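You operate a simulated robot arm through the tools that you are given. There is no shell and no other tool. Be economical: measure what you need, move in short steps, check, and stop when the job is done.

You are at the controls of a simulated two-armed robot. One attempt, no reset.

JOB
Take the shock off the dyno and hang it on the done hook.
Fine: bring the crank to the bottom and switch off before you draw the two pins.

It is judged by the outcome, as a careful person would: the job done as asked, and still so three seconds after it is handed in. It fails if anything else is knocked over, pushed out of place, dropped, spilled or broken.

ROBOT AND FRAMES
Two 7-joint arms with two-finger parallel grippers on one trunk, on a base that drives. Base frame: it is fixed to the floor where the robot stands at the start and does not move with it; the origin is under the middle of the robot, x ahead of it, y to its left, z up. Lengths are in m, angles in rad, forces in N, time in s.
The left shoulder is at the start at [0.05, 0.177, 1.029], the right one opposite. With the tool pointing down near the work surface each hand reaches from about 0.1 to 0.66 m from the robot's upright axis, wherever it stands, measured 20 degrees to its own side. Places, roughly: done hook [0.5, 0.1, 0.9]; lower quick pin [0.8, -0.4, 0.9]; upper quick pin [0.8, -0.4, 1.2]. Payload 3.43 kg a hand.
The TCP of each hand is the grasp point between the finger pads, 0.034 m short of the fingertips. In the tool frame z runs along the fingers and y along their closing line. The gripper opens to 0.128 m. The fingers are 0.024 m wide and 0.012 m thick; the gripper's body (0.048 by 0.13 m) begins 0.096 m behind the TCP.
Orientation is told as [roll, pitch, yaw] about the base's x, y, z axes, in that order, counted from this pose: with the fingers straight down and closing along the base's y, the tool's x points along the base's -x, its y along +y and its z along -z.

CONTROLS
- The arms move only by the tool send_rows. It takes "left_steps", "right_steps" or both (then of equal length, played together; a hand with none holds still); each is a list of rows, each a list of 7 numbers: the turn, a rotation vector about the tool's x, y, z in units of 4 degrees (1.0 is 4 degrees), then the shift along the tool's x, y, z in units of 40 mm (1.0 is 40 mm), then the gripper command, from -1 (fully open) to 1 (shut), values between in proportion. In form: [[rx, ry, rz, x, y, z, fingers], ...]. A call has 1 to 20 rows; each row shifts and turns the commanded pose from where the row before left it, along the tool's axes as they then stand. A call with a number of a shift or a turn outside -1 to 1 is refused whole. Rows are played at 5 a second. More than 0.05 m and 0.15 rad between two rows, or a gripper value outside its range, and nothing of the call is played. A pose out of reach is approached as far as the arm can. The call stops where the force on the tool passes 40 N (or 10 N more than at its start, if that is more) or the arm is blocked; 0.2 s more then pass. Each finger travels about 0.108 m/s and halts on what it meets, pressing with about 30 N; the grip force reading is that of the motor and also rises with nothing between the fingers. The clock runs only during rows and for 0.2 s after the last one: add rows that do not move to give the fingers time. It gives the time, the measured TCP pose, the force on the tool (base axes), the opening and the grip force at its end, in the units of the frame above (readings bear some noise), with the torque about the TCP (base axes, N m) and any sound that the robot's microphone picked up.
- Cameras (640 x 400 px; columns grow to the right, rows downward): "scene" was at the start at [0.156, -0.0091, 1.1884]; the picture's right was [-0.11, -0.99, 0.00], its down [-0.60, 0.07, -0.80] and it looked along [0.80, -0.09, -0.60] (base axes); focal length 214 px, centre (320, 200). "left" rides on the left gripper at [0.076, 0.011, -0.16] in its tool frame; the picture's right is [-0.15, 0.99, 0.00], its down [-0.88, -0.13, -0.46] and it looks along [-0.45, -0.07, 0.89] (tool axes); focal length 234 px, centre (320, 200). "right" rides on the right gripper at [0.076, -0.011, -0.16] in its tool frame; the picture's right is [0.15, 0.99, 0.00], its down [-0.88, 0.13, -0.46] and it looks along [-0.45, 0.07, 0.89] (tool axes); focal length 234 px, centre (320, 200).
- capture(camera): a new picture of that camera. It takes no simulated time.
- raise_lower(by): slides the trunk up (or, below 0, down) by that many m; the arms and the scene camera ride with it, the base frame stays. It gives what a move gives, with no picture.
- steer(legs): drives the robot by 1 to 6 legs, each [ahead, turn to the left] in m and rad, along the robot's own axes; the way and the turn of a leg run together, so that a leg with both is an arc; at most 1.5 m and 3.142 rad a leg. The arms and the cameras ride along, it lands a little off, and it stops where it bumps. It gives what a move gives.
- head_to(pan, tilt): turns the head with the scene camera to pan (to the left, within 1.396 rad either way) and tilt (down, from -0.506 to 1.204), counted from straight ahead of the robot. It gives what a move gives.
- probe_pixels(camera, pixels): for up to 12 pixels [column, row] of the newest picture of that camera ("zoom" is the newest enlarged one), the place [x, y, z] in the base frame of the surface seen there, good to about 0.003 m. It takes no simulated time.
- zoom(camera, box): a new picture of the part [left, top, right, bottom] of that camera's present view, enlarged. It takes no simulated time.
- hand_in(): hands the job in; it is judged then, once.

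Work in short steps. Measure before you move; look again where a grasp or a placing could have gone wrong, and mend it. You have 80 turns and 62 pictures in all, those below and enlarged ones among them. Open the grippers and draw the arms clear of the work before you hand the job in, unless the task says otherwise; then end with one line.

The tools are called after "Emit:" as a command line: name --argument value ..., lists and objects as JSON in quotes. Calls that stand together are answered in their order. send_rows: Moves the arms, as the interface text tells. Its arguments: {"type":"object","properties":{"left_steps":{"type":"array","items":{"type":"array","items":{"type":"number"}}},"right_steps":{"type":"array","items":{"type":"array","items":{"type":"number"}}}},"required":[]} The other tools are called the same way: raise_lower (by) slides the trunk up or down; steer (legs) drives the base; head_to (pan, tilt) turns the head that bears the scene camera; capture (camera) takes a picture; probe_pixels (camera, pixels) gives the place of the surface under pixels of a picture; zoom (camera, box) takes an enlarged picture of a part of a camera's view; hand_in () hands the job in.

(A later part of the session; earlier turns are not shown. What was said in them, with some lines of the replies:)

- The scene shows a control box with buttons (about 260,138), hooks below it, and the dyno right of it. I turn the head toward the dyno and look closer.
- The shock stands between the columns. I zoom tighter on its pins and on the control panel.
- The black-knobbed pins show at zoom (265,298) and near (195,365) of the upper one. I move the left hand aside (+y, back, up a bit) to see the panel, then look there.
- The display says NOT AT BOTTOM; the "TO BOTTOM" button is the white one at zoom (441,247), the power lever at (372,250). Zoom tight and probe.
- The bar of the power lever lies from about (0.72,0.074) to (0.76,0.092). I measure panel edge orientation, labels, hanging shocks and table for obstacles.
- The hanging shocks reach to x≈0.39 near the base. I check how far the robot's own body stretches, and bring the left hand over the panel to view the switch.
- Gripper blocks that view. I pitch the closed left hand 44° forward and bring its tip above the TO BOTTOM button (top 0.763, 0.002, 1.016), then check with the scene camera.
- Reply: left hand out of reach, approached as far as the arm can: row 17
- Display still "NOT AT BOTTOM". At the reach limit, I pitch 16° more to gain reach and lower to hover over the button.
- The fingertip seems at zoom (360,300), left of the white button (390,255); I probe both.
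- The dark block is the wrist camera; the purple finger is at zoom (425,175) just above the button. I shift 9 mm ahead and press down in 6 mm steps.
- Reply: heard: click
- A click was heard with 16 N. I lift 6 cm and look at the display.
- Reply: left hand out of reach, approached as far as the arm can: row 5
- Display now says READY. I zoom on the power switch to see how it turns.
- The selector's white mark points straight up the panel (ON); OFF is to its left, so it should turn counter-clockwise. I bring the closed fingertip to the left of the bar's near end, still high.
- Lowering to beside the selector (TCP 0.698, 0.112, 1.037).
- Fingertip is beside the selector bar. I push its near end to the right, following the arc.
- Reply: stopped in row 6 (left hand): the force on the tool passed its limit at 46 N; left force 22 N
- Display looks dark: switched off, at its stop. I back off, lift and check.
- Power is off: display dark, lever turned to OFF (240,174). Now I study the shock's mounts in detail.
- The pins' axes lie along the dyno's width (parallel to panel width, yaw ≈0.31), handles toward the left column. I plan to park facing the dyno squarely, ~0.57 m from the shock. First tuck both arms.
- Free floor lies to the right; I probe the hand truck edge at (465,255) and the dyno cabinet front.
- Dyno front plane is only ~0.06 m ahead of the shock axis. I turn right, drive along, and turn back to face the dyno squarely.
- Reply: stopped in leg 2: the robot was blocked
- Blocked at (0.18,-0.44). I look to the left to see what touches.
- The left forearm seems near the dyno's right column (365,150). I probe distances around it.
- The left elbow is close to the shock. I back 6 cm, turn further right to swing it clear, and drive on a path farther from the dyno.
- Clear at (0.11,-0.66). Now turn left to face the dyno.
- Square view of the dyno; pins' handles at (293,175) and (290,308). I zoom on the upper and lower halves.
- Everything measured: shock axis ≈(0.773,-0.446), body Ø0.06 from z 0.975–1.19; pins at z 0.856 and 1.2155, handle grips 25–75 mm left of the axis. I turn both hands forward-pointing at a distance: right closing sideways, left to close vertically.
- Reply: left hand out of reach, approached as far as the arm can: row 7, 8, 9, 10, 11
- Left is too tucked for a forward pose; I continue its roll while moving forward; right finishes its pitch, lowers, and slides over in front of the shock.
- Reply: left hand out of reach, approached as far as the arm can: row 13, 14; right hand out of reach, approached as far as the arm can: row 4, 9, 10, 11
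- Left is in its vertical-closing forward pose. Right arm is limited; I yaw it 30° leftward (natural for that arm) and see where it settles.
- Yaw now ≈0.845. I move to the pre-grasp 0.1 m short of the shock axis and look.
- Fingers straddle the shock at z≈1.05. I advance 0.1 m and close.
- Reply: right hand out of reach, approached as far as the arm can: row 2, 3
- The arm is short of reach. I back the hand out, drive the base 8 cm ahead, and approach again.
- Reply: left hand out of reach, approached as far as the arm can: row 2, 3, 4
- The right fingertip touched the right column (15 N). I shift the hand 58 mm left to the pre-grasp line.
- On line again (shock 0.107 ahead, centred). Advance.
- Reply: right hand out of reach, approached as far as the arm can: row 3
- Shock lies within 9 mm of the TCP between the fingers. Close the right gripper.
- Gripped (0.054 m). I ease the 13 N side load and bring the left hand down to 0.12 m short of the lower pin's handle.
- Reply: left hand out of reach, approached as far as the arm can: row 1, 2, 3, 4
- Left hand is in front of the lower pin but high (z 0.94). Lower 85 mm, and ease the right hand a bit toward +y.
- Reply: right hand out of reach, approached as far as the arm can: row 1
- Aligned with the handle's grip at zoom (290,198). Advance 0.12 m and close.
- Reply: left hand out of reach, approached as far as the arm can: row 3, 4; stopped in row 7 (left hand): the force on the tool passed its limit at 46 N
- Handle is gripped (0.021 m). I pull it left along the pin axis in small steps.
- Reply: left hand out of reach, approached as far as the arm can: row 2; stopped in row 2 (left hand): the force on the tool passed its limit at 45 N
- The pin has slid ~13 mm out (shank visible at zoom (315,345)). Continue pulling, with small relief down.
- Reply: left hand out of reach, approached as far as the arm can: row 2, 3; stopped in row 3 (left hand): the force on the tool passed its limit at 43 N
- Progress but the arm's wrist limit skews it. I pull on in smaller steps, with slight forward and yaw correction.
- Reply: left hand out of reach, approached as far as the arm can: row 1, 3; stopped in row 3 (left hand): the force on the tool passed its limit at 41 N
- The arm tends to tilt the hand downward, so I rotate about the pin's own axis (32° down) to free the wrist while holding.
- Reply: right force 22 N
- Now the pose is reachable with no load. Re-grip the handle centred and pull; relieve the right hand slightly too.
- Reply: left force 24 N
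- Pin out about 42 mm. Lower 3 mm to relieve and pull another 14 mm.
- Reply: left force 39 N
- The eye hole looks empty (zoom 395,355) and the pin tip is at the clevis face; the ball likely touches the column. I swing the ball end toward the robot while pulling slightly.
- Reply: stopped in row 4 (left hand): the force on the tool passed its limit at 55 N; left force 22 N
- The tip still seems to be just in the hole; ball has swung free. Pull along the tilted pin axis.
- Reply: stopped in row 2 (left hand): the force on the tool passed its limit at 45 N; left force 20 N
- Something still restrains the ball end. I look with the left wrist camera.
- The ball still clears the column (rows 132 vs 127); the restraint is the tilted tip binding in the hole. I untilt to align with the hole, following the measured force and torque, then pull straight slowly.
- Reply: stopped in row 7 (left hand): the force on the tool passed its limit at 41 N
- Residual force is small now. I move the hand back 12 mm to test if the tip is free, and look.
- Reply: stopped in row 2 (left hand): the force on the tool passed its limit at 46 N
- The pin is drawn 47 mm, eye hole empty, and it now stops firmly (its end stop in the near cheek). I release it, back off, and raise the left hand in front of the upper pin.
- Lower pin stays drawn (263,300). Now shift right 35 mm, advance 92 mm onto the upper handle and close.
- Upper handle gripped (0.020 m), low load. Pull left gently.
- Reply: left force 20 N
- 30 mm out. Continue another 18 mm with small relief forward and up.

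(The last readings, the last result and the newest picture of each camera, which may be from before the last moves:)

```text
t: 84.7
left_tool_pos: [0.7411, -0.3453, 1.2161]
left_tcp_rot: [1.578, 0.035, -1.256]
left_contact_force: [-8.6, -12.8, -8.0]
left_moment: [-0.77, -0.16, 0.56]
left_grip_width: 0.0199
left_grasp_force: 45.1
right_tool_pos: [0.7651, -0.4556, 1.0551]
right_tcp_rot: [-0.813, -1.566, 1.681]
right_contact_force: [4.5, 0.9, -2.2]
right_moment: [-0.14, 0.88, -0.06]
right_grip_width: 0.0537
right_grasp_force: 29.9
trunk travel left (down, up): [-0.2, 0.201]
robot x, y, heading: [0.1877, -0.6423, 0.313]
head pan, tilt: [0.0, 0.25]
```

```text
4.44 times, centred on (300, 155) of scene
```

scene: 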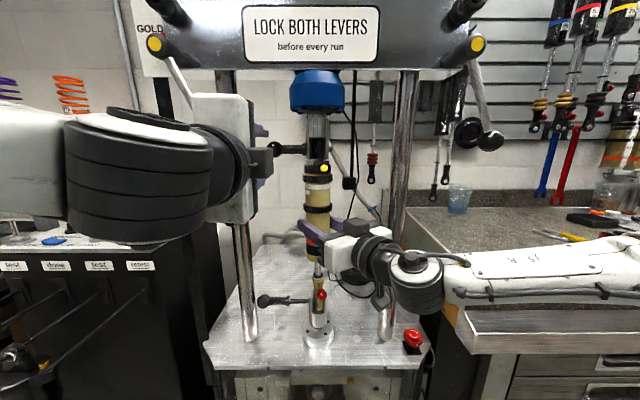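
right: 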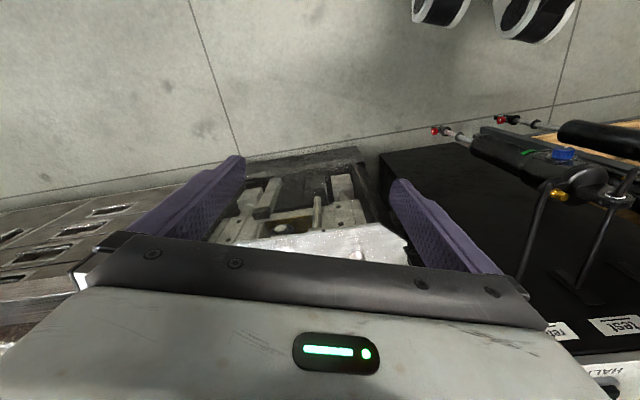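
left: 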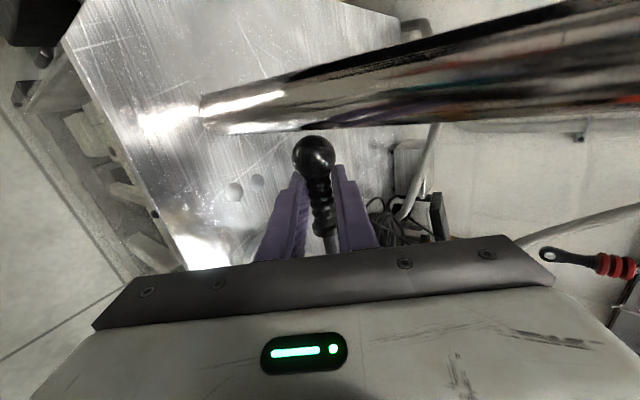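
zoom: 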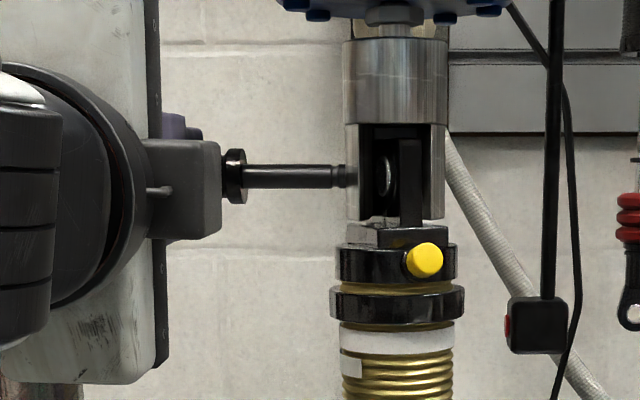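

Upper pin is drawn ~48 mm and the eye slot is clear. Release, retreat the left hand back, down and left.

Emit:
send_rows --left_steps '[[0, 0, 0, 0, 0, 0, 0.1], [0, 0, 0, 0, 0, 0, 0.1], [0, 0, 0, 0, 0, 0, 0.1], [0, 0, 0, 0, 0, -1, 0.1], [0, 0, 0, 0, 0, -1, 0.1], [0, 0, 0, 0, 0, -1, 0.1], [0, 0, 0, 0, -0.9, -0.4, 0.1], [0, 0, 0, 0, -0.9, -0.4, 0.1], [0, 0, 0, 0.3, -0.9, 0, 0.1], [0, 0, 0, 0.9, 0, 0, 0.1], [0, 0, 0, 0.9, 0, 0, 0.1], [0, 0, 0, 0.9, 0, 0, 0.1], [0, 0, 0, 0, 0, 0, 0.1]]'

Emit:
capture --camera "scene"

```text
t: 87.5
left_tool_pos: [0.5885, -0.272, 1.1237]
left_tcp_rot: [1.578, 0.032, -1.252]
left_contact_force: [-0.4, 0.7, -0.6]
left_moment: [-0.02, 0.0, -0.02]
left_grip_width: 0.0575
left_grasp_force: 0.0
left hand out of reach, approached as far as the arm can: row 10, 11, 12
right_tool_pos: [0.7667, -0.4536, 1.0552]
right_tcp_rot: [-0.854, -1.565, 1.721]
right_contact_force: [5.2, -3.5, -0.8]
right_moment: [0.14, 0.81, -0.01]
right_grip_width: 0.0542
right_grasp_force: 30.0
trunk travel left (down, up): [-0.2, 0.201]
robot x, y, heading: [0.1871, -0.6352, 0.307]
head pan, tilt: [0.0, 0.25]
```

```text
11 pictures are left
```

scene: 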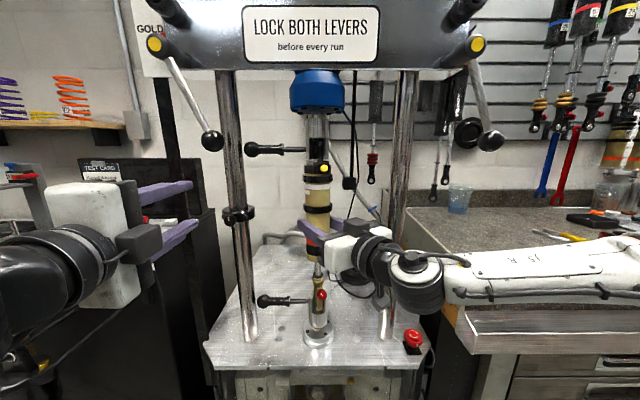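

Both pins remain drawn. Draw the shock straight toward the robot in small steps.

Emit:
send_rows --right_steps '[[0, 0, 0, 0, 0.125, -0.22, 1], [0, 0, 0, 0, 0.25, -0.43, 1], [0, 0, 0, 0, 0.25, -0.43, 1], [0, 0, 0, 0, 0.25, -0.43, 1], [0, 0, 0, 0, 0.375, -0.65, 1], [0, 0, 0, 0, 0.375, -0.65, 1], [0, 0, 0, 0, 0, 0, 1]]'

Emit:
capture --camera "scene"

```text
t: 89.1
left_tool_pos: [0.5895, -0.2728, 1.1243]
left_tcp_rot: [1.582, 0.031, -1.249]
left_contact_force: [-0.1, -1.1, 0.5]
left_moment: [0.02, 0.01, 0.03]
left_grip_width: 0.0576
left_grasp_force: 0.0
right_tool_pos: [0.6431, -0.4985, 1.0556]
right_tcp_rot: [-1.159, -1.566, 2.027]
right_contact_force: [0.8, 0.3, 0.6]
right_moment: [-0.05, 0.05, -0.03]
right_grip_width: 0.0539
right_grasp_force: 29.6
trunk travel left (down, up): [-0.2, 0.201]
robot x, y, heading: [0.1903, -0.6394, 0.314]
head pan, tilt: [0.0, 0.25]
```

```text
10 pictures are left
```

scene: 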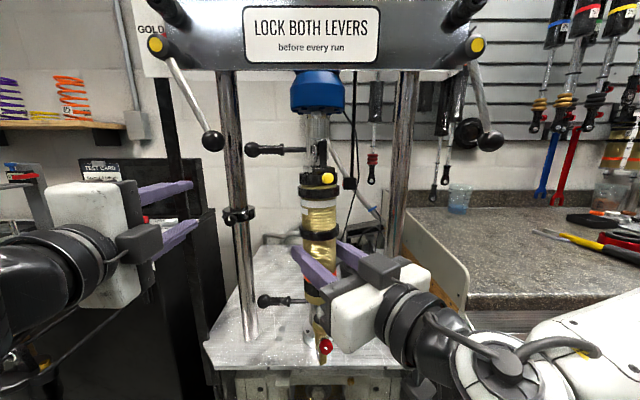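

The shock is free in the right hand. I back the base away from the dyno to have room for a hand-over that aligns the eye with the hooks.

Emit:
steer --legs '[[-0.28, 0]]'

Emit:
send_rows --right_steps '[[-1, 0, 0, 0, 0, 0, 1], [-1, 0, 0, 0, 0, 0, 1], [-1, 0, 0, 0, 0, 0, 1], [-1, 0, 0, 0, 0, 0, 1], [-1, 0, 0, 0, 0, 0, 1], [-1, 0, 0, 0, 0, 0, 1], [-1, 0, 0, 0, 0, 0, 1], [-1, 0, 0, 0, 0, 0, 1], [-1, 0, 0, 0, 0, 0, 1], [-1, 0, 0, 0, 0, 0, 1], [0, 0, 0, 0, 0, 0, 1]]' --left_steps '[[0, 0, -1, 0, 0.3, 0, -1], [0, 0, -1, 0, 0.3, 0, -1], [0, 0, -1, 0, 0.3, 0, -1], [0, 0, -1, 0, 0, 0, -1], [0, 0, -1, 0, 0, 0, -1], [0, 0, -1, 0, 0, 0, -1], [0, 0, -1, 0, 0, 0, -1], [0, 0, -1, 0, 0, 0, -1], [0, 0, -1, 0, 0, 0, -1], [0, 0, -1, 0, 0, 0, -1], [0, 0, -1, 0, 0, 0, -1]]'

```text
t: 91.0
left_tool_pos: [0.3212, -0.359, 1.1243]
left_tcp_rot: [1.581, 0.032, -1.248]
left_contact_force: [-0.7, 0.1, 0.2]
left_moment: [0.0, 0.0, 0.0]
left_grip_width: 0.0575
left_grasp_force: 0.2
right_tool_pos: [0.3753, -0.5832, 1.0562]
right_tcp_rot: [-1.213, -1.566, 2.083]
right_contact_force: [0.1, 0.6, 0.6]
right_moment: [-0.08, 0.05, -0.01]
right_grip_width: 0.0541
right_grasp_force: 30.4
trunk travel left (down, up): [-0.2, 0.201]
robot x, y, heading: [-0.0794, -0.7254, 0.307]
head pan, tilt: [0.0, 0.25]
```

```text
t: 93.5
left_tool_pos: [0.3209, -0.3572, 1.16]
left_tcp_rot: [1.582, -0.737, -1.26]
left_contact_force: [-0.3, 0.1, 0.5]
left_moment: [-0.01, -0.02, 0.0]
left_grip_width: 0.1281
left_grasp_force: 0.1
right_tool_pos: [0.3477, -0.5688, 1.0596]
right_tcp_rot: [-2.139, -1.564, -2.64]
right_contact_force: [0.1, 1.2, -10.2]
right_moment: [-0.08, 0.01, 0.02]
right_grip_width: 0.054
right_grasp_force: 29.8
right hand out of reach, approached as far as the arm can: row 9, 10
trunk travel left (down, up): [-0.2, 0.201]
robot x, y, heading: [-0.0785, -0.7269, 0.312]
head pan, tilt: [0.0, 0.25]
```

Shock's eye axis now lies at yaw ≈-0.59. I move the shock forward 0.14 m, and finish the left hand's roll to horizontal closing.

Emit:
send_rows --left_steps '[[0, 0, -1, 0, 0, 0, -1], [0, 0, -1, 0, 0, 0, -1], [0, 0, -1, 0, 0, 0, -1], [0, 0, -1, 0, 0, 0, -1], [0, 0, -1, 0, 0, 0, -1], [0, 0, -1, 0, 0, 0, -1], [0, 0, -1, 0, 0, 0, -1], [0, 0, -1, 0, 0, 0, -1], [0, 0, -1, 0, 0, 0, -1], [0, 0, -1, 0, 0, 0, -1], [0, 0, -1, 0, 0, 0, -1], [0, 0, -0.9, 0, 0, 0, -1], [1, 0, 0, 0, 0, 0, -1], [1, 0, 0, 0, 0, 0, -1], [1, 0, 0, 0, 0, 0, -1], [1, 0, 0, 0, 0, 0, -1], [1, 0, 0, 0, 0, 0, -1], [1, 0, 0, 0, 0, 0, -1], [1, 0, 0, 0, 0, 0, -1], [0, 0, 0, 0, 0, 0, -1]]' --right_steps '[[0, 0, 0, 0, -0.81, 0.33, 1], [0, 0, 0, 0, -0.81, 0.33, 1], [0, 0, 0, 0, -0.81, 0.33, 1], [0, 0, 0, 0, -0.81, 0.33, 1], [0, 0, 0, 0, 0, 0, 1], [0, 0, 0, 0, 0, 0, 1], [0, 0, 0, 0, 0, 0, 1], [0, 0, 0, 0, 0, 0, 1], [0, 0, 0, 0, 0, 0, 1], [0, 0, 0, 0, 0, 0, 1], [0, 0, 0, 0, 0, 0, 1], [0, 0, 0, 0, 0, 0, 1], [0, 0, 0, 0, 0, 0, 1], [0, 0, 0, 0, 0, 0, 1], [0, 0, 0, 0, 0, 0, 1], [0, 0, 0, 0, 0, 0, 1], [0, 0, 0, 0, 0, 0, 1], [0, 0, 0, 0, 0, 0, 1], [0, 0, 0, 0, 0, 0, 1], [0, 0, 0, 0, 0, 0, 1]]'

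Emit:
capture --camera "scene"

```text
t: 97.7
left_tool_pos: [0.3203, -0.3565, 1.1604]
left_tcp_rot: [2.309, -1.561, -2.473]
left_contact_force: [-0.1, 0.5, 0.1]
left_moment: [0.03, 0.01, -0.01]
left_grip_width: 0.1283
left_grasp_force: 0.1
right_tool_pos: [0.3758, -0.4924, 1.0646]
right_tcp_rot: [-1.943, -1.564, -2.842]
right_contact_force: [-0.6, 0.8, -10.7]
right_moment: [-0.06, 0.0, -0.03]
right_grip_width: 0.0539
right_grasp_force: 30.3
right hand out of reach, approached as far as the arm can: row 1, 2, 3, 4
trunk travel left (down, up): [-0.2, 0.201]
robot x, y, heading: [-0.0783, -0.7251, 0.313]
head pan, tilt: [0.0, 0.25]
```

```text
9 pictures are left
```

scene: 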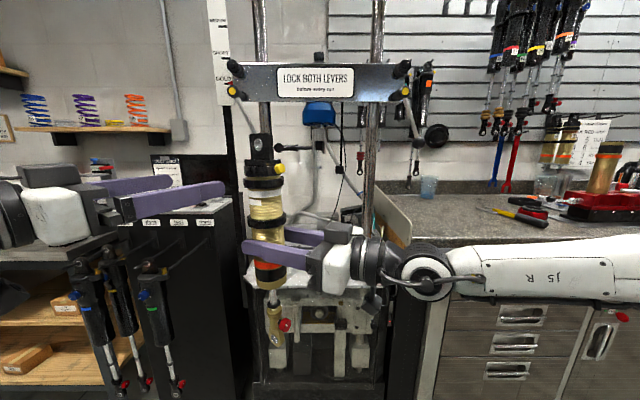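

The right arm's limit stopped it. I yaw it back 20° and move forward/right; the left keeps yawing inward.

Emit:
send_rows --right_steps '[[1, 0, 0, 0, 0, 0, 1], [1, 0, 0, 0, 0, 0, 1], [1, 0, 0, 0, 0, 0, 1], [1, 0, 0, 0, 0, 0, 1], [1, 0, 0, 0, 0, 0, 1], [0, 0, 0, 0, -0.76, 0.09, 1], [0, 0, 0, 0, -0.76, 0.09, 1], [0, 0, 0, 0, -0.76, 0.09, 1], [0, 0, 0, 0, -0.76, 0.09, 1], [0, 0, 0, 0, 0, 0, 1]]' --left_steps '[[1, 0, 0, 0, 0, 0, -1], [1, 0, 0, 0, 0, 0, -1], [1, 0, 0, 0, 0, 0, -1], [1, 0, 0, 0, 0, 0, -1], [1, 0, 0, 0, 0, 0, -1], [1, 0, 0, 0, 0, 0, -1], [1, 0, 0, 0, 0, 0, -1], [1, 0, 0, 0, 0, 0, -1], [1, 0, 0, 0, 0, 0, -1], [0, 0, 0, 0, 0, 0, -1]]'

```text
t: 99.8
left_tool_pos: [0.3203, -0.3573, 1.1603]
left_tcp_rot: [2.13, -1.56, -2.502]
left_contact_force: [0.5, 0.5, 0.5]
left_moment: [0.02, 0.01, 0.03]
left_grip_width: 0.1281
left_grasp_force: 0.0
left hand out of reach, approached as far as the arm can: row 4, 5, 6, 7, 8, 9
right_tool_pos: [0.4948, -0.5358, 1.0666]
right_tcp_rot: [-2.92, -1.567, -2.196]
right_contact_force: [-0.4, 0.6, -11.8]
right_moment: [-0.05, 0.01, -0.06]
right_grip_width: 0.0538
right_grasp_force: 29.7
right hand out of reach, approached as far as the arm can: row 5
trunk travel left (down, up): [-0.2, 0.201]
robot x, y, heading: [-0.0768, -0.7235, 0.314]
head pan, tilt: [0.0, 0.25]
```

Shock now at ≈(0.498,-0.529), eye axis yaw ≈-0.93. Move the left hand forward at z 1.13 and continue its inward yaw.

Emit:
send_rows --left_steps '[[0, 0, 0, 0.19, -0.245, 0.63, -1], [0, 0, 0, 0.19, -0.245, 0.63, -1], [0, 0, 0, 0.19, -0.245, 0.63, -1], [0, 0, 0, 0.19, -0.245, 0.63, -1], [1, 0, 0, 0, 0, 0, -1], [1, 0, 0, 0, 0, 0, -1], [1, 0, 0, 0, 0, 0, -1], [1, 0, 0, 0, 0, 0, -1], [1, 0, 0, 0, 0, 0, -1], [1, 0, 0, 0, 0, 0, -1], [0, 0, 0, 0, 0, 0, -1]]'

Emit:
capture --camera "scene"

Emit:
probe_pixels --camera "scene" --pixels '[[178, 222], [177, 240], [150, 222], [204, 222], [140, 262], [165, 275]]'

```text
t: 102.2
left_tool_pos: [0.3999, -0.4296, 1.1297]
left_tcp_rot: [1.97, -1.561, -2.483]
left_contact_force: [-0.3, -0.2, -0.2]
left_moment: [0.0, 0.02, 0.03]
left_grip_width: 0.1281
left_grasp_force: 0.0
left hand out of reach, approached as far as the arm can: row 7, 8, 9, 10
right_tool_pos: [0.4947, -0.5358, 1.0688]
right_tcp_rot: [-2.921, -1.566, -2.193]
right_contact_force: [-0.4, -0.4, -11.4]
right_moment: [-0.05, 0.01, 0.03]
right_grip_width: 0.0537
right_grasp_force: 30.7
trunk travel left (down, up): [-0.2, 0.201]
robot x, y, heading: [-0.0779, -0.7244, 0.315]
head pan, tilt: [0.0, 0.25]
```

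```text
8 pictures are left
```

scene: 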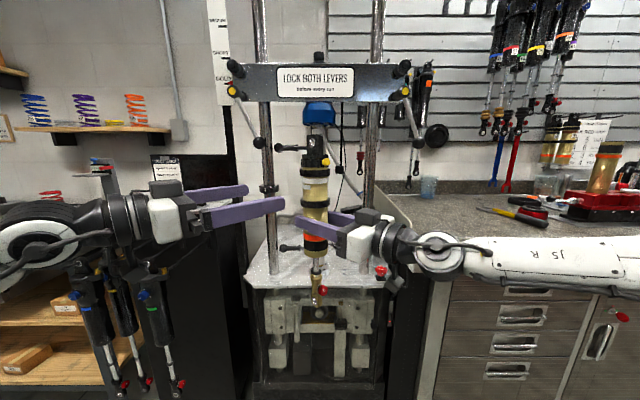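

```text
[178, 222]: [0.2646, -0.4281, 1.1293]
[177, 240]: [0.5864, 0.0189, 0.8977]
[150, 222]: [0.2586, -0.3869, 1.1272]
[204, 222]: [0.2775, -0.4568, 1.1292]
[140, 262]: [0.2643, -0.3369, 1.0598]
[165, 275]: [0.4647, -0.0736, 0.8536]
```

Left yaw is -0.51. I rotate the shock 16° more with the right hand to better align, then centre the left and advance onto the shock.

Emit:
send_rows --right_steps '[[-1, 0, 0, 0, 0, 0, 1], [-1, 0, 0, 0, 0, 0, 1], [-1, 0, 0, 0, 0, 0, 1], [-1, 0, 0, 0, 0, 0, 1], [0, 0, 0, 0, 0, 0, 1], [0, 0, 0, 0, 0, 0, 1], [0, 0, 0, 0, 0, 0, 1], [0, 0, 0, 0, 0, 0, 1]]' --left_steps '[[0, 0, 0, 0, -0.5, 0, -1], [0, 0, 0, 0, -0.47, 0, -1], [0, 0, 0, 0, 0, 0.5, -1], [0, 0, 0, 0, 0, 0, -1], [0, 0, 0, 0, 0, 0.7, -1], [0, 0, 0, 0, 0, 0.7, -1], [0, 0, 0, 0, 0, 0.7, -1], [0, 0, 0, 0, 0, 0, -1]]'

```text
t: 104.0
left_tool_pos: [0.4716, -0.5157, 1.1295]
left_tcp_rot: [1.955, -1.561, -2.468]
left_contact_force: [-0.7, 0.8, 0.3]
left_moment: [-0.03, -0.03, -0.01]
left_grip_width: 0.1282
left_grasp_force: 0.0
right_tool_pos: [0.4484, -0.525, 1.0741]
right_tcp_rot: [-1.97, -1.565, -2.958]
right_contact_force: [0.2, -0.3, -11.1]
right_moment: [-0.05, 0.0, 0.01]
right_grip_width: 0.0538
right_grasp_force: 30.5
right hand out of reach, approached as far as the arm can: row 2, 3, 4
trunk travel left (down, up): [-0.2, 0.201]
robot x, y, heading: [-0.0792, -0.7268, 0.313]
head pan, tilt: [0.0, 0.25]
```

The shock is already between the left fingers (18 mm deep, 13 mm right). Centre and close the left gripper.

Emit:
send_rows --left_steps '[[0, 0, 0, 0, -0.3, -0.4, -1], [0, 0, 0, 0, 0, 0, -1], [0, 0, 0, 0, 0, 0, 0], [0, 0, 0, 0, 0, 0, 1], [0, 0, 0, 0, 0, 0, 1], [0, 0, 0, 0, 0, 0, 1]]'

Emit:
zoom --camera "scene" --box '[220, 110, 400, 320]'

```text
t: 105.5
left_tool_pos: [0.4521, -0.5172, 1.13]
left_tcp_rot: [2.067, -1.563, -2.583]
left_contact_force: [-2.0, -1.9, -0.1]
left_moment: [-0.42, 0.23, -0.14]
left_grip_width: 0.0546
left_grasp_force: 29.9
right_tool_pos: [0.4481, -0.5247, 1.0748]
right_tcp_rot: [-1.983, -1.564, -2.945]
right_contact_force: [1.0, 1.9, -11.0]
right_moment: [0.19, -0.11, 0.13]
right_grip_width: 0.0538
right_grasp_force: 30.2
trunk travel left (down, up): [-0.2, 0.201]
robot x, y, heading: [-0.0782, -0.7237, 0.311]
head pan, tilt: [0.0, 0.25]
```

```text
1.90 times, centred on (310, 215) of scene
```

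zoom: 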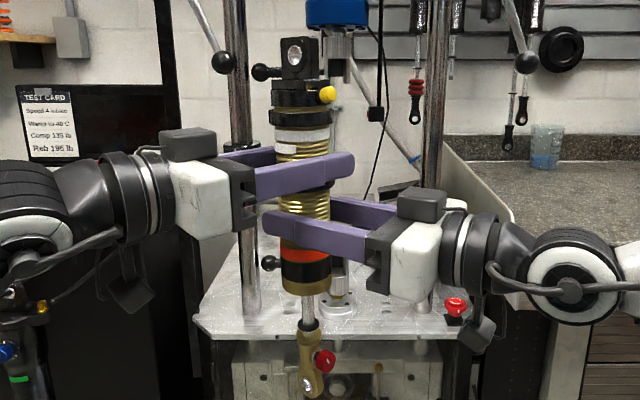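

Left grips (0.0546). The eye hole is visible at zoom (293,55); I probe it, then release the right hand and withdraw it.

Emit:
probe_pixels --camera "zoom" --pixels '[[287, 55], [308, 55], [293, 42], [293, 70], [293, 56], [300, 250], [305, 130]]'

Emit:
send_rows --right_steps '[[0, 0, 0, 0, 0, 0, -1], [0, 0, 0, 0, 0, 0, -1], [0, 0, 0, 0, 0, 0, -1], [0, 0, 0, 0, 0, 0, -1], [0, 0, 0, 0, 0, -0.5, -1], [0, 0, 0, 0, 0, -0.8, -1], [0, 0, 0, 0, 0, -0.8, -1], [0, 0, 0, 0, 0, -0.8, -1], [0, 0, 0, 0, 0, -0.8, -1], [0, 0, 0, 0, 0, 0, -1]]'

```text
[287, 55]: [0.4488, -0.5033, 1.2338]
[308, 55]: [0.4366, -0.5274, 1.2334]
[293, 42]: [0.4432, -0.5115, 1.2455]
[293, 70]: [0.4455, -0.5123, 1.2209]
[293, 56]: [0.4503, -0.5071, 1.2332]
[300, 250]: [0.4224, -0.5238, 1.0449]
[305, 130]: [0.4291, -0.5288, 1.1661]
```

```text
t: 107.7
left_tool_pos: [0.4526, -0.5173, 1.1299]
left_tcp_rot: [1.909, -1.561, -2.421]
left_contact_force: [0.9, 0.1, -0.1]
left_moment: [-0.02, -0.04, 0.0]
left_grip_width: 0.0547
left_grasp_force: 30.2
right_tool_pos: [0.387, -0.6487, 1.0771]
right_tcp_rot: [-1.884, -1.566, -3.051]
right_contact_force: [0.7, -0.3, -0.3]
right_moment: [0.04, 0.02, 0.0]
right_grip_width: 0.1279
right_grasp_force: 0.1
right hand out of reach, approached as far as the arm can: row 7, 8, 9
trunk travel left (down, up): [-0.2, 0.201]
robot x, y, heading: [-0.076, -0.7291, 0.313]
head pan, tilt: [0.0, 0.25]
```

Left holds the shock alone; eye centre is ~0.104 m above the left TCP. Drive toward the hooks: turn left 0.79, ahead 0.22.

Emit:
steer --legs '[[0, 0.79], [0.22, 0]]'

Emit:
head_to --pan -0.15 --tilt 0.5

Emit:
capture --camera "scene"

```text
t: 111.4
left_tool_pos: [0.244, -0.0046, 1.1283]
left_tcp_rot: [1.901, -1.563, -1.622]
left_contact_force: [0.2, 0.0, 0.9]
left_moment: [-0.02, 0.04, 0.01]
left_grip_width: 0.0546
left_grasp_force: 30.0
right_tool_pos: [0.2918, -0.1416, 1.0774]
right_tcp_rot: [-1.922, -1.565, -2.219]
right_contact_force: [-0.6, 0.1, 0.0]
right_moment: [0.03, 0.0, -0.01]
right_grip_width: 0.128
right_grasp_force: 0.0
trunk travel left (down, up): [-0.2, 0.201]
robot x, y, heading: [0.018, -0.5273, 1.108]
head pan, tilt: [0.0, 0.25]
```

```text
t: 112.2
left_tool_pos: [0.2436, -0.0028, 1.1285]
left_tcp_rot: [1.759, -1.562, -1.479]
left_contact_force: [0.6, -0.5, 0.1]
left_moment: [0.0, 0.0, 0.04]
left_grip_width: 0.0544
left_grasp_force: 29.8
right_tool_pos: [0.2914, -0.1414, 1.0764]
right_tcp_rot: [-1.938, -1.564, -2.204]
right_contact_force: [-0.9, 0.0, 0.2]
right_moment: [-0.01, 0.01, 0.0]
right_grip_width: 0.1281
right_grasp_force: 0.1
trunk travel left (down, up): [-0.2, 0.201]
robot x, y, heading: [0.018, -0.5278, 1.113]
head pan, tilt: [-0.15, 0.499]
```

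```text
6 pictures are left
```

scene: 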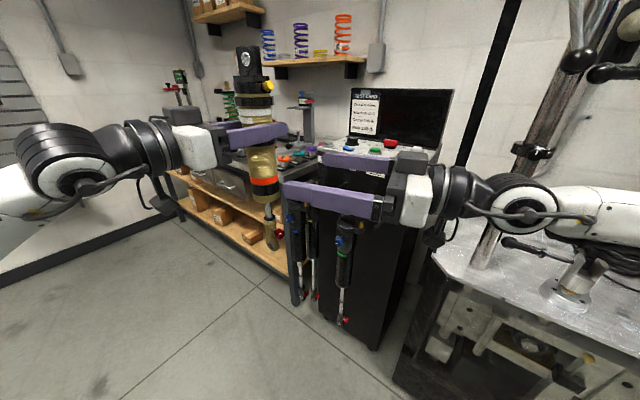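

The right hand hides the hooks; I raise it 0.24 m out of view. I also probe the eye for its axis.

Emit:
probe_pixels --camera "scene" --pixels '[[239, 60], [257, 60], [239, 72], [257, 72], [239, 50], [256, 50], [248, 60], [260, 95], [260, 165], [268, 210]]'

Emit:
send_rows --right_steps '[[0, 0, 0, -0.9, 0, 0, -1], [0, 0, 0, -0.9, 0, 0, -1], [0, 0, 0, -0.9, 0, 0, -1], [0, 0, 0, -0.9, 0, 0, -1], [0, 0, 0, -0.9, 0, 0, -1], [0, 0, 0, -0.9, 0, 0, -1], [0, 0, 0, -0.9, 0, 0, -1]]'

Emit:
capture --camera "scene"

```text
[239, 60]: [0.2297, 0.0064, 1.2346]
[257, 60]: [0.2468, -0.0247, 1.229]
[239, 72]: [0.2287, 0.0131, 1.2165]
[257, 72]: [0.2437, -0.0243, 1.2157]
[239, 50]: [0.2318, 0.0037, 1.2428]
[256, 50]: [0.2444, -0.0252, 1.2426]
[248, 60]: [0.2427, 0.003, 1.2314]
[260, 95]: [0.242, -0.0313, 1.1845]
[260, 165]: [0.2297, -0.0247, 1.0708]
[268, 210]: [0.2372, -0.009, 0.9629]
```

```text
t: 113.8
left_tool_pos: [0.2436, -0.0043, 1.1296]
left_tcp_rot: [1.887, -1.562, -1.607]
left_contact_force: [-0.1, -0.5, -0.6]
left_moment: [-0.03, 0.01, -0.01]
left_grip_width: 0.0545
left_grasp_force: 30.2
right_tool_pos: [0.2892, -0.1421, 1.3296]
right_tcp_rot: [-1.804, -1.563, -2.339]
right_contact_force: [0.4, 0.8, 0.5]
right_moment: [-0.02, -0.04, 0.01]
right_grip_width: 0.1282
right_grasp_force: 0.0
trunk travel left (down, up): [-0.2, 0.201]
robot x, y, heading: [0.0188, -0.5269, 1.103]
head pan, tilt: [-0.15, 0.499]
```

```text
5 pictures are left
```

scene: 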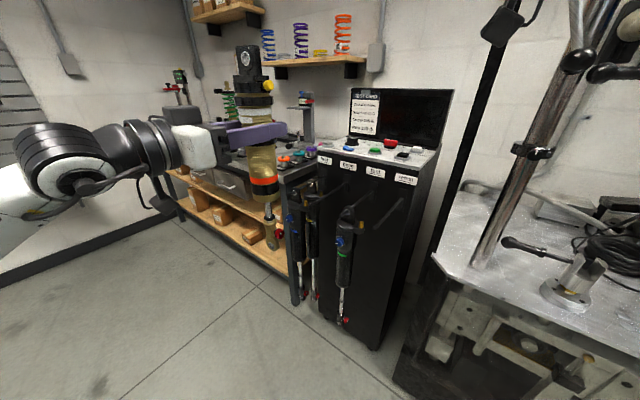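

Eye axis yaw ≈0.43, eye centre right above the left TCP (+0.103). Hooks now visible around (330-390,180-220); zoom and probe the "done" rod.

Emit:
zoom --camera "scene" --box '[295, 145, 425, 235]'

```text
4.44 times, centred on (360, 190) of scene
```

zoom: 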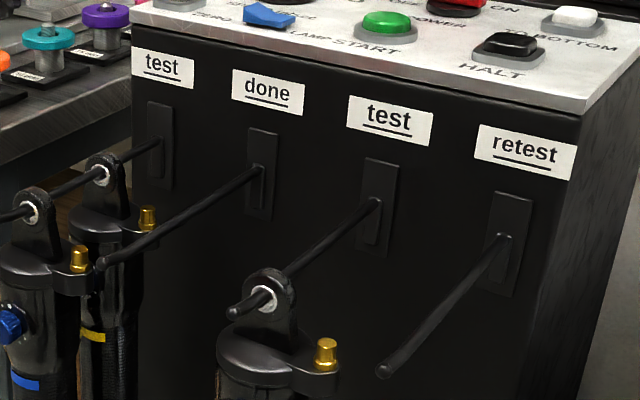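

The empty "done" rod runs from (260,170) to its tip (100,265). Probe along it and its neighbours.

Emit:
probe_pixels --camera "zoom" --pixels '[[103, 262], [130, 246], [150, 234], [180, 217], [220, 193], [255, 170], [235, 308], [262, 298], [300, 265], [30, 212], [78, 258], [325, 350]]'

```text
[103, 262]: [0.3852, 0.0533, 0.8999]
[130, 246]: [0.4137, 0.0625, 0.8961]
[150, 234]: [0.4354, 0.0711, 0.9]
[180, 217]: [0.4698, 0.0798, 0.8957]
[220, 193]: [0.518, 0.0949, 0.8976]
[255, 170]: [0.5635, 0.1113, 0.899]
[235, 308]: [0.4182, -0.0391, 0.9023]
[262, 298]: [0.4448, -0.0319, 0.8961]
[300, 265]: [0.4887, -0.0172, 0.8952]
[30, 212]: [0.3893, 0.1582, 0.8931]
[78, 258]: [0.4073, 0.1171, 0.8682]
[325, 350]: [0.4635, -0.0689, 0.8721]
```

Rod: horizontal at z≈0.896, tip centre ≈(0.384,0.056), yaw 0.315. Lower the trunk 0.2 m, yaw the hand 6° and go down to eye height, still 0.1 m+ short of the tip.

Emit:
raise_lower --by -0.195

Emit:
send_rows --left_steps '[[0.75, 0, 0, 0, 0, 0, 1], [0.75, 0, 0, 0, 0, 0, 1], [0, 0, 0, 0.85, 0, 0, 1], [0, 0, 0, 0.85, 0, 0, 1], [0, 0, 0, 0.85, 0, 0, 1], [0, 0, 0, 0.85, 0, 0, 1], [0, 0, 0, 0, 0, 0, 1]]'

```text
t: 115.9
left_tool_pos: [0.2435, -0.0042, 0.9346]
left_tcp_rot: [1.879, -1.562, -1.6]
left_contact_force: [1.0, -0.2, 0.0]
left_moment: [0.0, -0.02, 0.01]
left_grip_width: 0.0543
left_grasp_force: 30.0
right_tool_pos: [0.2902, -0.1429, 1.1352]
right_tcp_rot: [-1.942, -1.567, -2.201]
right_contact_force: [0.4, -0.6, -0.3]
right_moment: [0.0, -0.04, 0.02]
right_grip_width: 0.128
right_grasp_force: 0.0
trunk travel left (down, up): [-0.005, 0.396]
robot x, y, heading: [0.0223, -0.528, 1.107]
head pan, tilt: [-0.15, 0.499]
```

```text
t: 117.5
left_tool_pos: [0.243, -0.0029, 0.7976]
left_tcp_rot: [1.64, -1.562, -1.464]
left_contact_force: [0.3, 0.8, -0.5]
left_moment: [-0.02, -0.06, 0.02]
left_grip_width: 0.0545
left_grasp_force: 30.4
right_tool_pos: [0.2912, -0.1421, 1.1333]
right_tcp_rot: [-1.926, -1.564, -2.216]
right_contact_force: [0.0, 0.0, -0.2]
right_moment: [0.02, -0.04, -0.01]
right_grip_width: 0.1281
right_grasp_force: 0.0
trunk travel left (down, up): [-0.005, 0.396]
robot x, y, heading: [0.0201, -0.5302, 1.11]
head pan, tilt: [-0.15, 0.499]
```

Good reach. Move to 30 mm short of the rod tip, eye height 0.8955, and look.

Emit:
send_rows --left_steps '[[0, 0, 0, 0.035, 0.1825, 0.747, 1], [0, 0, 0, 0.035, 0.1825, 0.747, 1], [0, 0, 0, 0.035, 0.1825, 0.747, 1], [0, 0, 0, 0.035, 0.1825, 0.747, 1], [0, 0, 0, 0, 0, 0, 1]]'

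Emit:
head_to --pan -0.1 --tilt 0.3

Emit:
capture --camera "scene"

```text
t: 118.7
left_tool_pos: [0.3559, 0.0473, 0.792]
left_tcp_rot: [1.5, -1.561, -1.326]
left_contact_force: [-0.3, 0.2, 0.5]
left_moment: [-0.01, -0.01, 0.0]
left_grip_width: 0.0546
left_grasp_force: 30.5
right_tool_pos: [0.29, -0.1419, 1.134]
right_tcp_rot: [-1.985, -1.565, -2.159]
right_contact_force: [-0.2, 0.5, 0.7]
right_moment: [-0.01, -0.02, 0.01]
right_grip_width: 0.128
right_grasp_force: 0.0
trunk travel left (down, up): [-0.005, 0.396]
robot x, y, heading: [0.0218, -0.5305, 1.102]
head pan, tilt: [-0.15, 0.499]
```

```text
t: 119.5
left_tool_pos: [0.3555, 0.0474, 0.7931]
left_tcp_rot: [1.701, -1.563, -1.524]
left_contact_force: [0.1, 1.0, 0.2]
left_moment: [-0.02, -0.05, -0.04]
left_grip_width: 0.0542
left_grasp_force: 30.1
right_tool_pos: [0.291, -0.1427, 1.1342]
right_tcp_rot: [-1.954, -1.565, -2.187]
right_contact_force: [0.4, -0.5, -0.6]
right_moment: [-0.03, -0.02, -0.02]
right_grip_width: 0.1279
right_grasp_force: 0.1
trunk travel left (down, up): [-0.005, 0.396]
robot x, y, heading: [0.0198, -0.5266, 1.106]
head pan, tilt: [-0.099, 0.3]
```

```text
3 pictures are left
```

scene: 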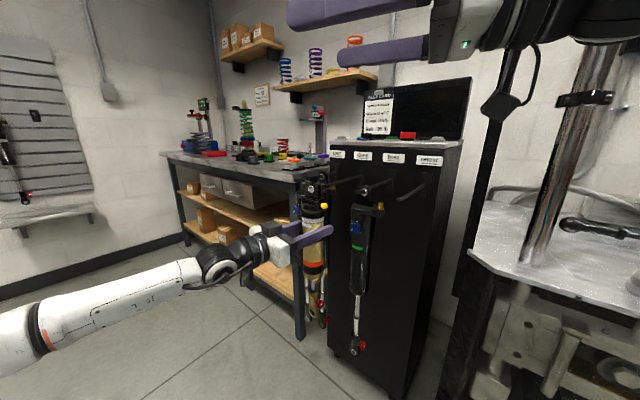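

The eye is near (311,188), the rod tip just right of it. I zoom in tightly.

Emit:
zoom --camera "scene" --box '[293, 168, 357, 208]'

```text
10.00 times, centred on (325, 188) of scene
```

zoom: 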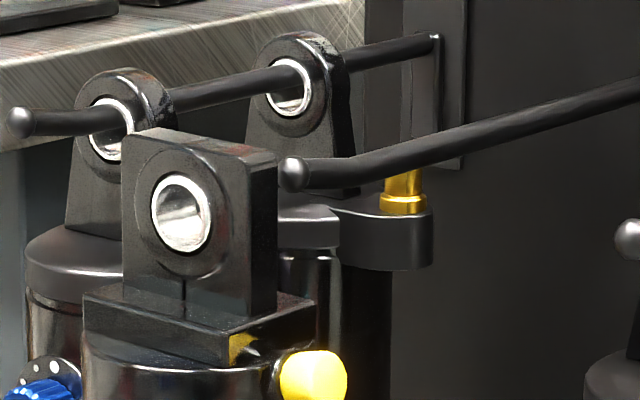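

Clear: rod tip (293,173) with a slight upward bend; our eye ring centre (183,215). Probe both.

Emit:
probe_pixels --camera "zoom" --pixels '[[153, 214], [209, 220], [180, 177], [183, 249], [293, 173], [300, 165], [300, 183], [360, 172], [420, 152], [135, 160], [235, 175], [235, 270]]'

```text
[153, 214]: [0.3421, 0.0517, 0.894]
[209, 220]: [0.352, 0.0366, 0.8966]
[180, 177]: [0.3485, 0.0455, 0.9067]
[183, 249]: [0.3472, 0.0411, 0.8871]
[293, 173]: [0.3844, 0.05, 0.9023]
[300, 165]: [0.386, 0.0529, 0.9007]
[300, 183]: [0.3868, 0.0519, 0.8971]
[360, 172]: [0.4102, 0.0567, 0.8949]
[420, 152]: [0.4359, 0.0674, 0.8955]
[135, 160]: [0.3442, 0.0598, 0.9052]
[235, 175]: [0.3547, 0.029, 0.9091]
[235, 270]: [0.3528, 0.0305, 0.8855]
```

Eye needs 3 mm right and ~3.5 mm up for the tip. Shift, then advance 45 mm along the rod slowly, watching force.

Emit:
send_rows --left_steps '[[0, 0, 0, -0.0875, -0.075, 0, 1], [0, 0, 0, 0, 0, 0, 1], [0, 0, 0, 0, 0.035, 0.2475, 1], [0, 0, 0, 0, 0.035, 0.2475, 1], [0, 0, 0, 0, 0.035, 0.2475, 1], [0, 0, 0, 0, 0.02, 0.14, 1], [0, 0, 0, 0, 0, 0, 1]]'

```text
t: 121.0
left_tool_pos: [0.3911, 0.0547, 0.7967]
left_tcp_rot: [1.705, -1.56, -1.53]
left_contact_force: [-1.1, 0.0, -0.7]
left_moment: [-0.01, -0.02, 0.01]
left_grip_width: 0.0544
left_grasp_force: 29.8
right_tool_pos: [0.2899, -0.1418, 1.1338]
right_tcp_rot: [-1.986, -1.565, -2.159]
right_contact_force: [0.1, 0.1, 0.4]
right_moment: [-0.02, -0.04, 0.02]
right_grip_width: 0.1282
right_grasp_force: 0.0
trunk travel left (down, up): [-0.005, 0.396]
robot x, y, heading: [0.0179, -0.528, 1.102]
head pan, tilt: [-0.099, 0.3]
```

No contact force; the tip should be inside the eye. One zoom to verify.

Emit:
zoom --camera "scene" --box '[293, 168, 357, 208]'

```text
10.00 times, centred on (325, 188) of scene
```

zoom: 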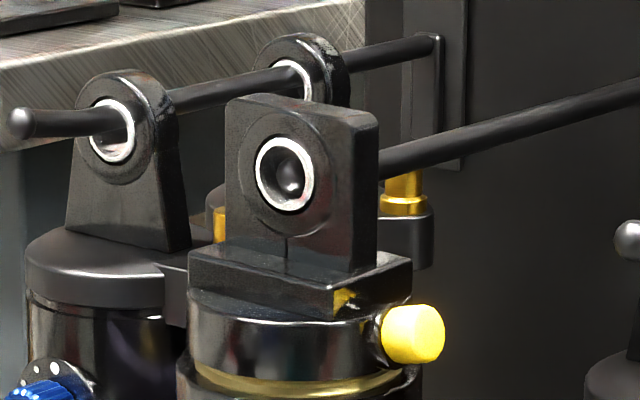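

The rod tip is visible inside the eye. Advance another 50 mm, lowering 5 mm past the bend.

Emit:
send_rows --left_steps '[[0, 0, 0, 0, 0.035, 0.2475, 1], [0, 0, 0, 0.04, 0.035, 0.2475, 1], [0, 0, 0, 0.05, 0.035, 0.2475, 1], [0, 0, 0, 0.05, 0.035, 0.2475, 1], [0, 0, 0, 0, 0.035, 0.2475, 1], [0, 0, 0, 0, 0, 0, 1]]'

```text
t: 122.5
left_tool_pos: [0.4387, 0.071, 0.7907]
left_tcp_rot: [1.684, -1.562, -1.508]
left_contact_force: [-1.0, 0.6, -0.9]
left_moment: [0.01, -0.02, 0.01]
left_grip_width: 0.0544
left_grasp_force: 30.1
right_tool_pos: [0.289, -0.1416, 1.1345]
right_tcp_rot: [-1.995, -1.566, -2.149]
right_contact_force: [-0.8, 0.2, 0.1]
right_moment: [0.01, -0.02, -0.01]
right_grip_width: 0.1279
right_grasp_force: 0.0
trunk travel left (down, up): [-0.005, 0.396]
robot x, y, heading: [0.0172, -0.5297, 1.107]
head pan, tilt: [-0.099, 0.3]
```

On the rod, no load. Lower 5 mm to seat the eye on the rod.

Emit:
send_rows --left_steps '[[0, 0, 0, 0.04, 0, 0, 1], [0, 0, 0, 0.04, 0, 0, 1], [0, 0, 0, 0.04, 0, 0, 1], [0, 0, 0, 0, 0, 0, 1]]'

```text
t: 123.5
left_tool_pos: [0.4385, 0.0696, 0.7881]
left_tcp_rot: [1.961, -1.562, -1.781]
left_contact_force: [1.5, 1.5, 0.2]
left_moment: [-0.18, 0.12, -0.01]
left_grip_width: 0.0543
left_grasp_force: 29.6
right_tool_pos: [0.2905, -0.1419, 1.1343]
right_tcp_rot: [-1.967, -1.566, -2.176]
right_contact_force: [0.5, 0.5, 0.2]
right_moment: [-0.01, -0.03, 0.0]
right_grip_width: 0.128
right_grasp_force: 0.0
trunk travel left (down, up): [-0.005, 0.396]
robot x, y, heading: [0.0191, -0.5282, 1.109]
head pan, tilt: [-0.099, 0.3]
```

Some contact begins. Lower 3 mm more.

Emit:
send_rows --left_steps '[[0, 0, 0, 0.04, 0, 0, 1], [0, 0, 0, 0.04, 0, 0, 1], [0, 0, 0, 0, 0, 0, 1]]'

```text
t: 124.2
left_tool_pos: [0.4377, 0.0715, 0.7885]
left_tcp_rot: [2.231, -1.558, -2.055]
left_contact_force: [3.7, 6.8, 7.6]
left_moment: [-0.64, 0.35, -0.06]
left_grip_width: 0.0546
left_grasp_force: 30.1
right_tool_pos: [0.2889, -0.1426, 1.1348]
right_tcp_rot: [-1.955, -1.564, -2.186]
right_contact_force: [-0.4, 0.3, 0.8]
right_moment: [0.0, 0.0, -0.03]
right_grip_width: 0.128
right_grasp_force: 0.1
trunk travel left (down, up): [-0.005, 0.396]
robot x, y, heading: [0.018, -0.5283, 1.106]
head pan, tilt: [-0.099, 0.3]
5 turns are left
```

Seated (7.6 N up). Open gradually and withdraw straight back.

Emit:
send_rows --left_steps '[[0, 0, 0, 0, 0, 0, 0.1], [0, 0, 0, 0, 0, 0, 0], [0, 0, 0, 0, 0, 0, -0.12], [0, 0, 0, 0, 0, 0, -0.25], [0, 0, 0, 0, 0, 0, -0.25], [0, 0, 0, 0, 0, 0, -0.25], [0, 0, 0, 0, 0, -0.3, -0.25], [0, 0, 0, 0, 0, -0.5, -0.25], [0, 0, 0, 0, 0, -0.7, -0.25], [0, 0, 0, 0, 0, -0.8, -0.25], [0, 0, 0, 0, 0, -0.8, -0.25], [0, 0, 0, 0, 0, -0.8, -0.25], [0, 0, 0, 0, 0, 0, -0.25]]'

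Emit:
capture --camera "scene"

```text
t: 127.0
left_tool_pos: [0.2863, 0.0435, 0.7842]
left_tcp_rot: [1.868, -1.559, -1.696]
left_contact_force: [-0.5, 0.0, -0.5]
left_moment: [-0.02, -0.01, 0.0]
left_grip_width: 0.0798
left_grasp_force: 0.1
right_tool_pos: [0.2886, -0.1418, 1.1355]
right_tcp_rot: [-1.96, -1.563, -2.181]
right_contact_force: [0.0, 0.8, 0.9]
right_moment: [0.0, 0.0, -0.01]
right_grip_width: 0.128
right_grasp_force: 0.0
trunk travel left (down, up): [-0.005, 0.396]
robot x, y, heading: [0.0208, -0.5269, 1.106]
head pan, tilt: [-0.099, 0.3]
```

```text
0 pictures are left
4 turns are left
```

scene: 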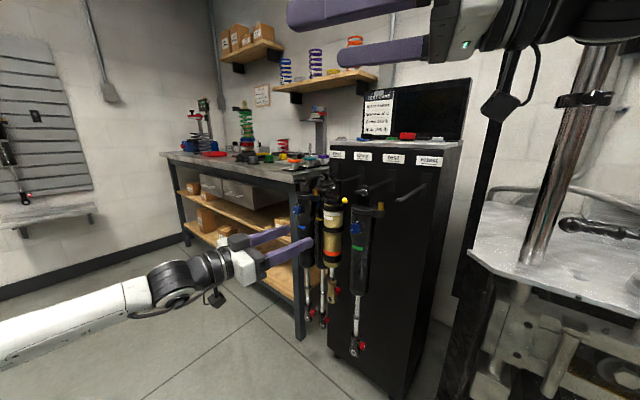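

The shock hangs on the done rod (335,230) between its neighbours, and the left hand is free of it. I draw the left hand a bit farther back to be clear.

Emit:
send_rows --left_steps '[[0, 0, 0, 0, 0, -0.6, -0.25], [0, 0, 0, 0, 0, -0.6, -0.25], [0, 0, 0, 0, 0, 0, -1], [0, 0, 0, 0, 0, 0, -1], [0, 0, 0, 0, 0, 0, -1]]'

Emit:
probe_pixels --camera "scene" --pixels '[[333, 222], [331, 250], [330, 285], [333, 190]]'

```text
t: 128.2
left_tool_pos: [0.2378, 0.0346, 0.7845]
left_tcp_rot: [1.838, -1.56, -1.665]
left_contact_force: [0.4, 0.8, -0.3]
left_moment: [0.0, 0.01, 0.01]
left_grip_width: 0.1278
left_grasp_force: 0.1
right_tool_pos: [0.2895, -0.1422, 1.1347]
right_tcp_rot: [-1.978, -1.564, -2.164]
right_contact_force: [-0.1, -0.5, 0.8]
right_moment: [-0.01, 0.04, 0.04]
right_grip_width: 0.1281
right_grasp_force: 0.1
trunk travel left (down, up): [-0.005, 0.396]
robot x, y, heading: [0.0214, -0.5289, 1.106]
head pan, tilt: [-0.099, 0.3]
```

```text
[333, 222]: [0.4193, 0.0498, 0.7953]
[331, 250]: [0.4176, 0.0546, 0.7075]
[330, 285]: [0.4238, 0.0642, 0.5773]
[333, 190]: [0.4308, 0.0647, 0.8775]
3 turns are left
```

The probes put the shock upright under the done rod, and both hands are empty and clear. I hand the job in.

Emit:
hand_in

```text
The job is handed in.
```

The shock is off the dyno and hanging upright on the done hook. Before drawing the pins I brought the crank to the bottom (display read READY) and switched the power off. Both quick pins are pulled about 47 mm, clear of the shock's eyes, but they stopped there and are still sitting in their near cheeks. On the way, the right fingertip brushed the dyno's right column (about 15 N), and one drive leg was blocked beside the dyno, most likely by the left elbow. I saw nothing moved or damaged.
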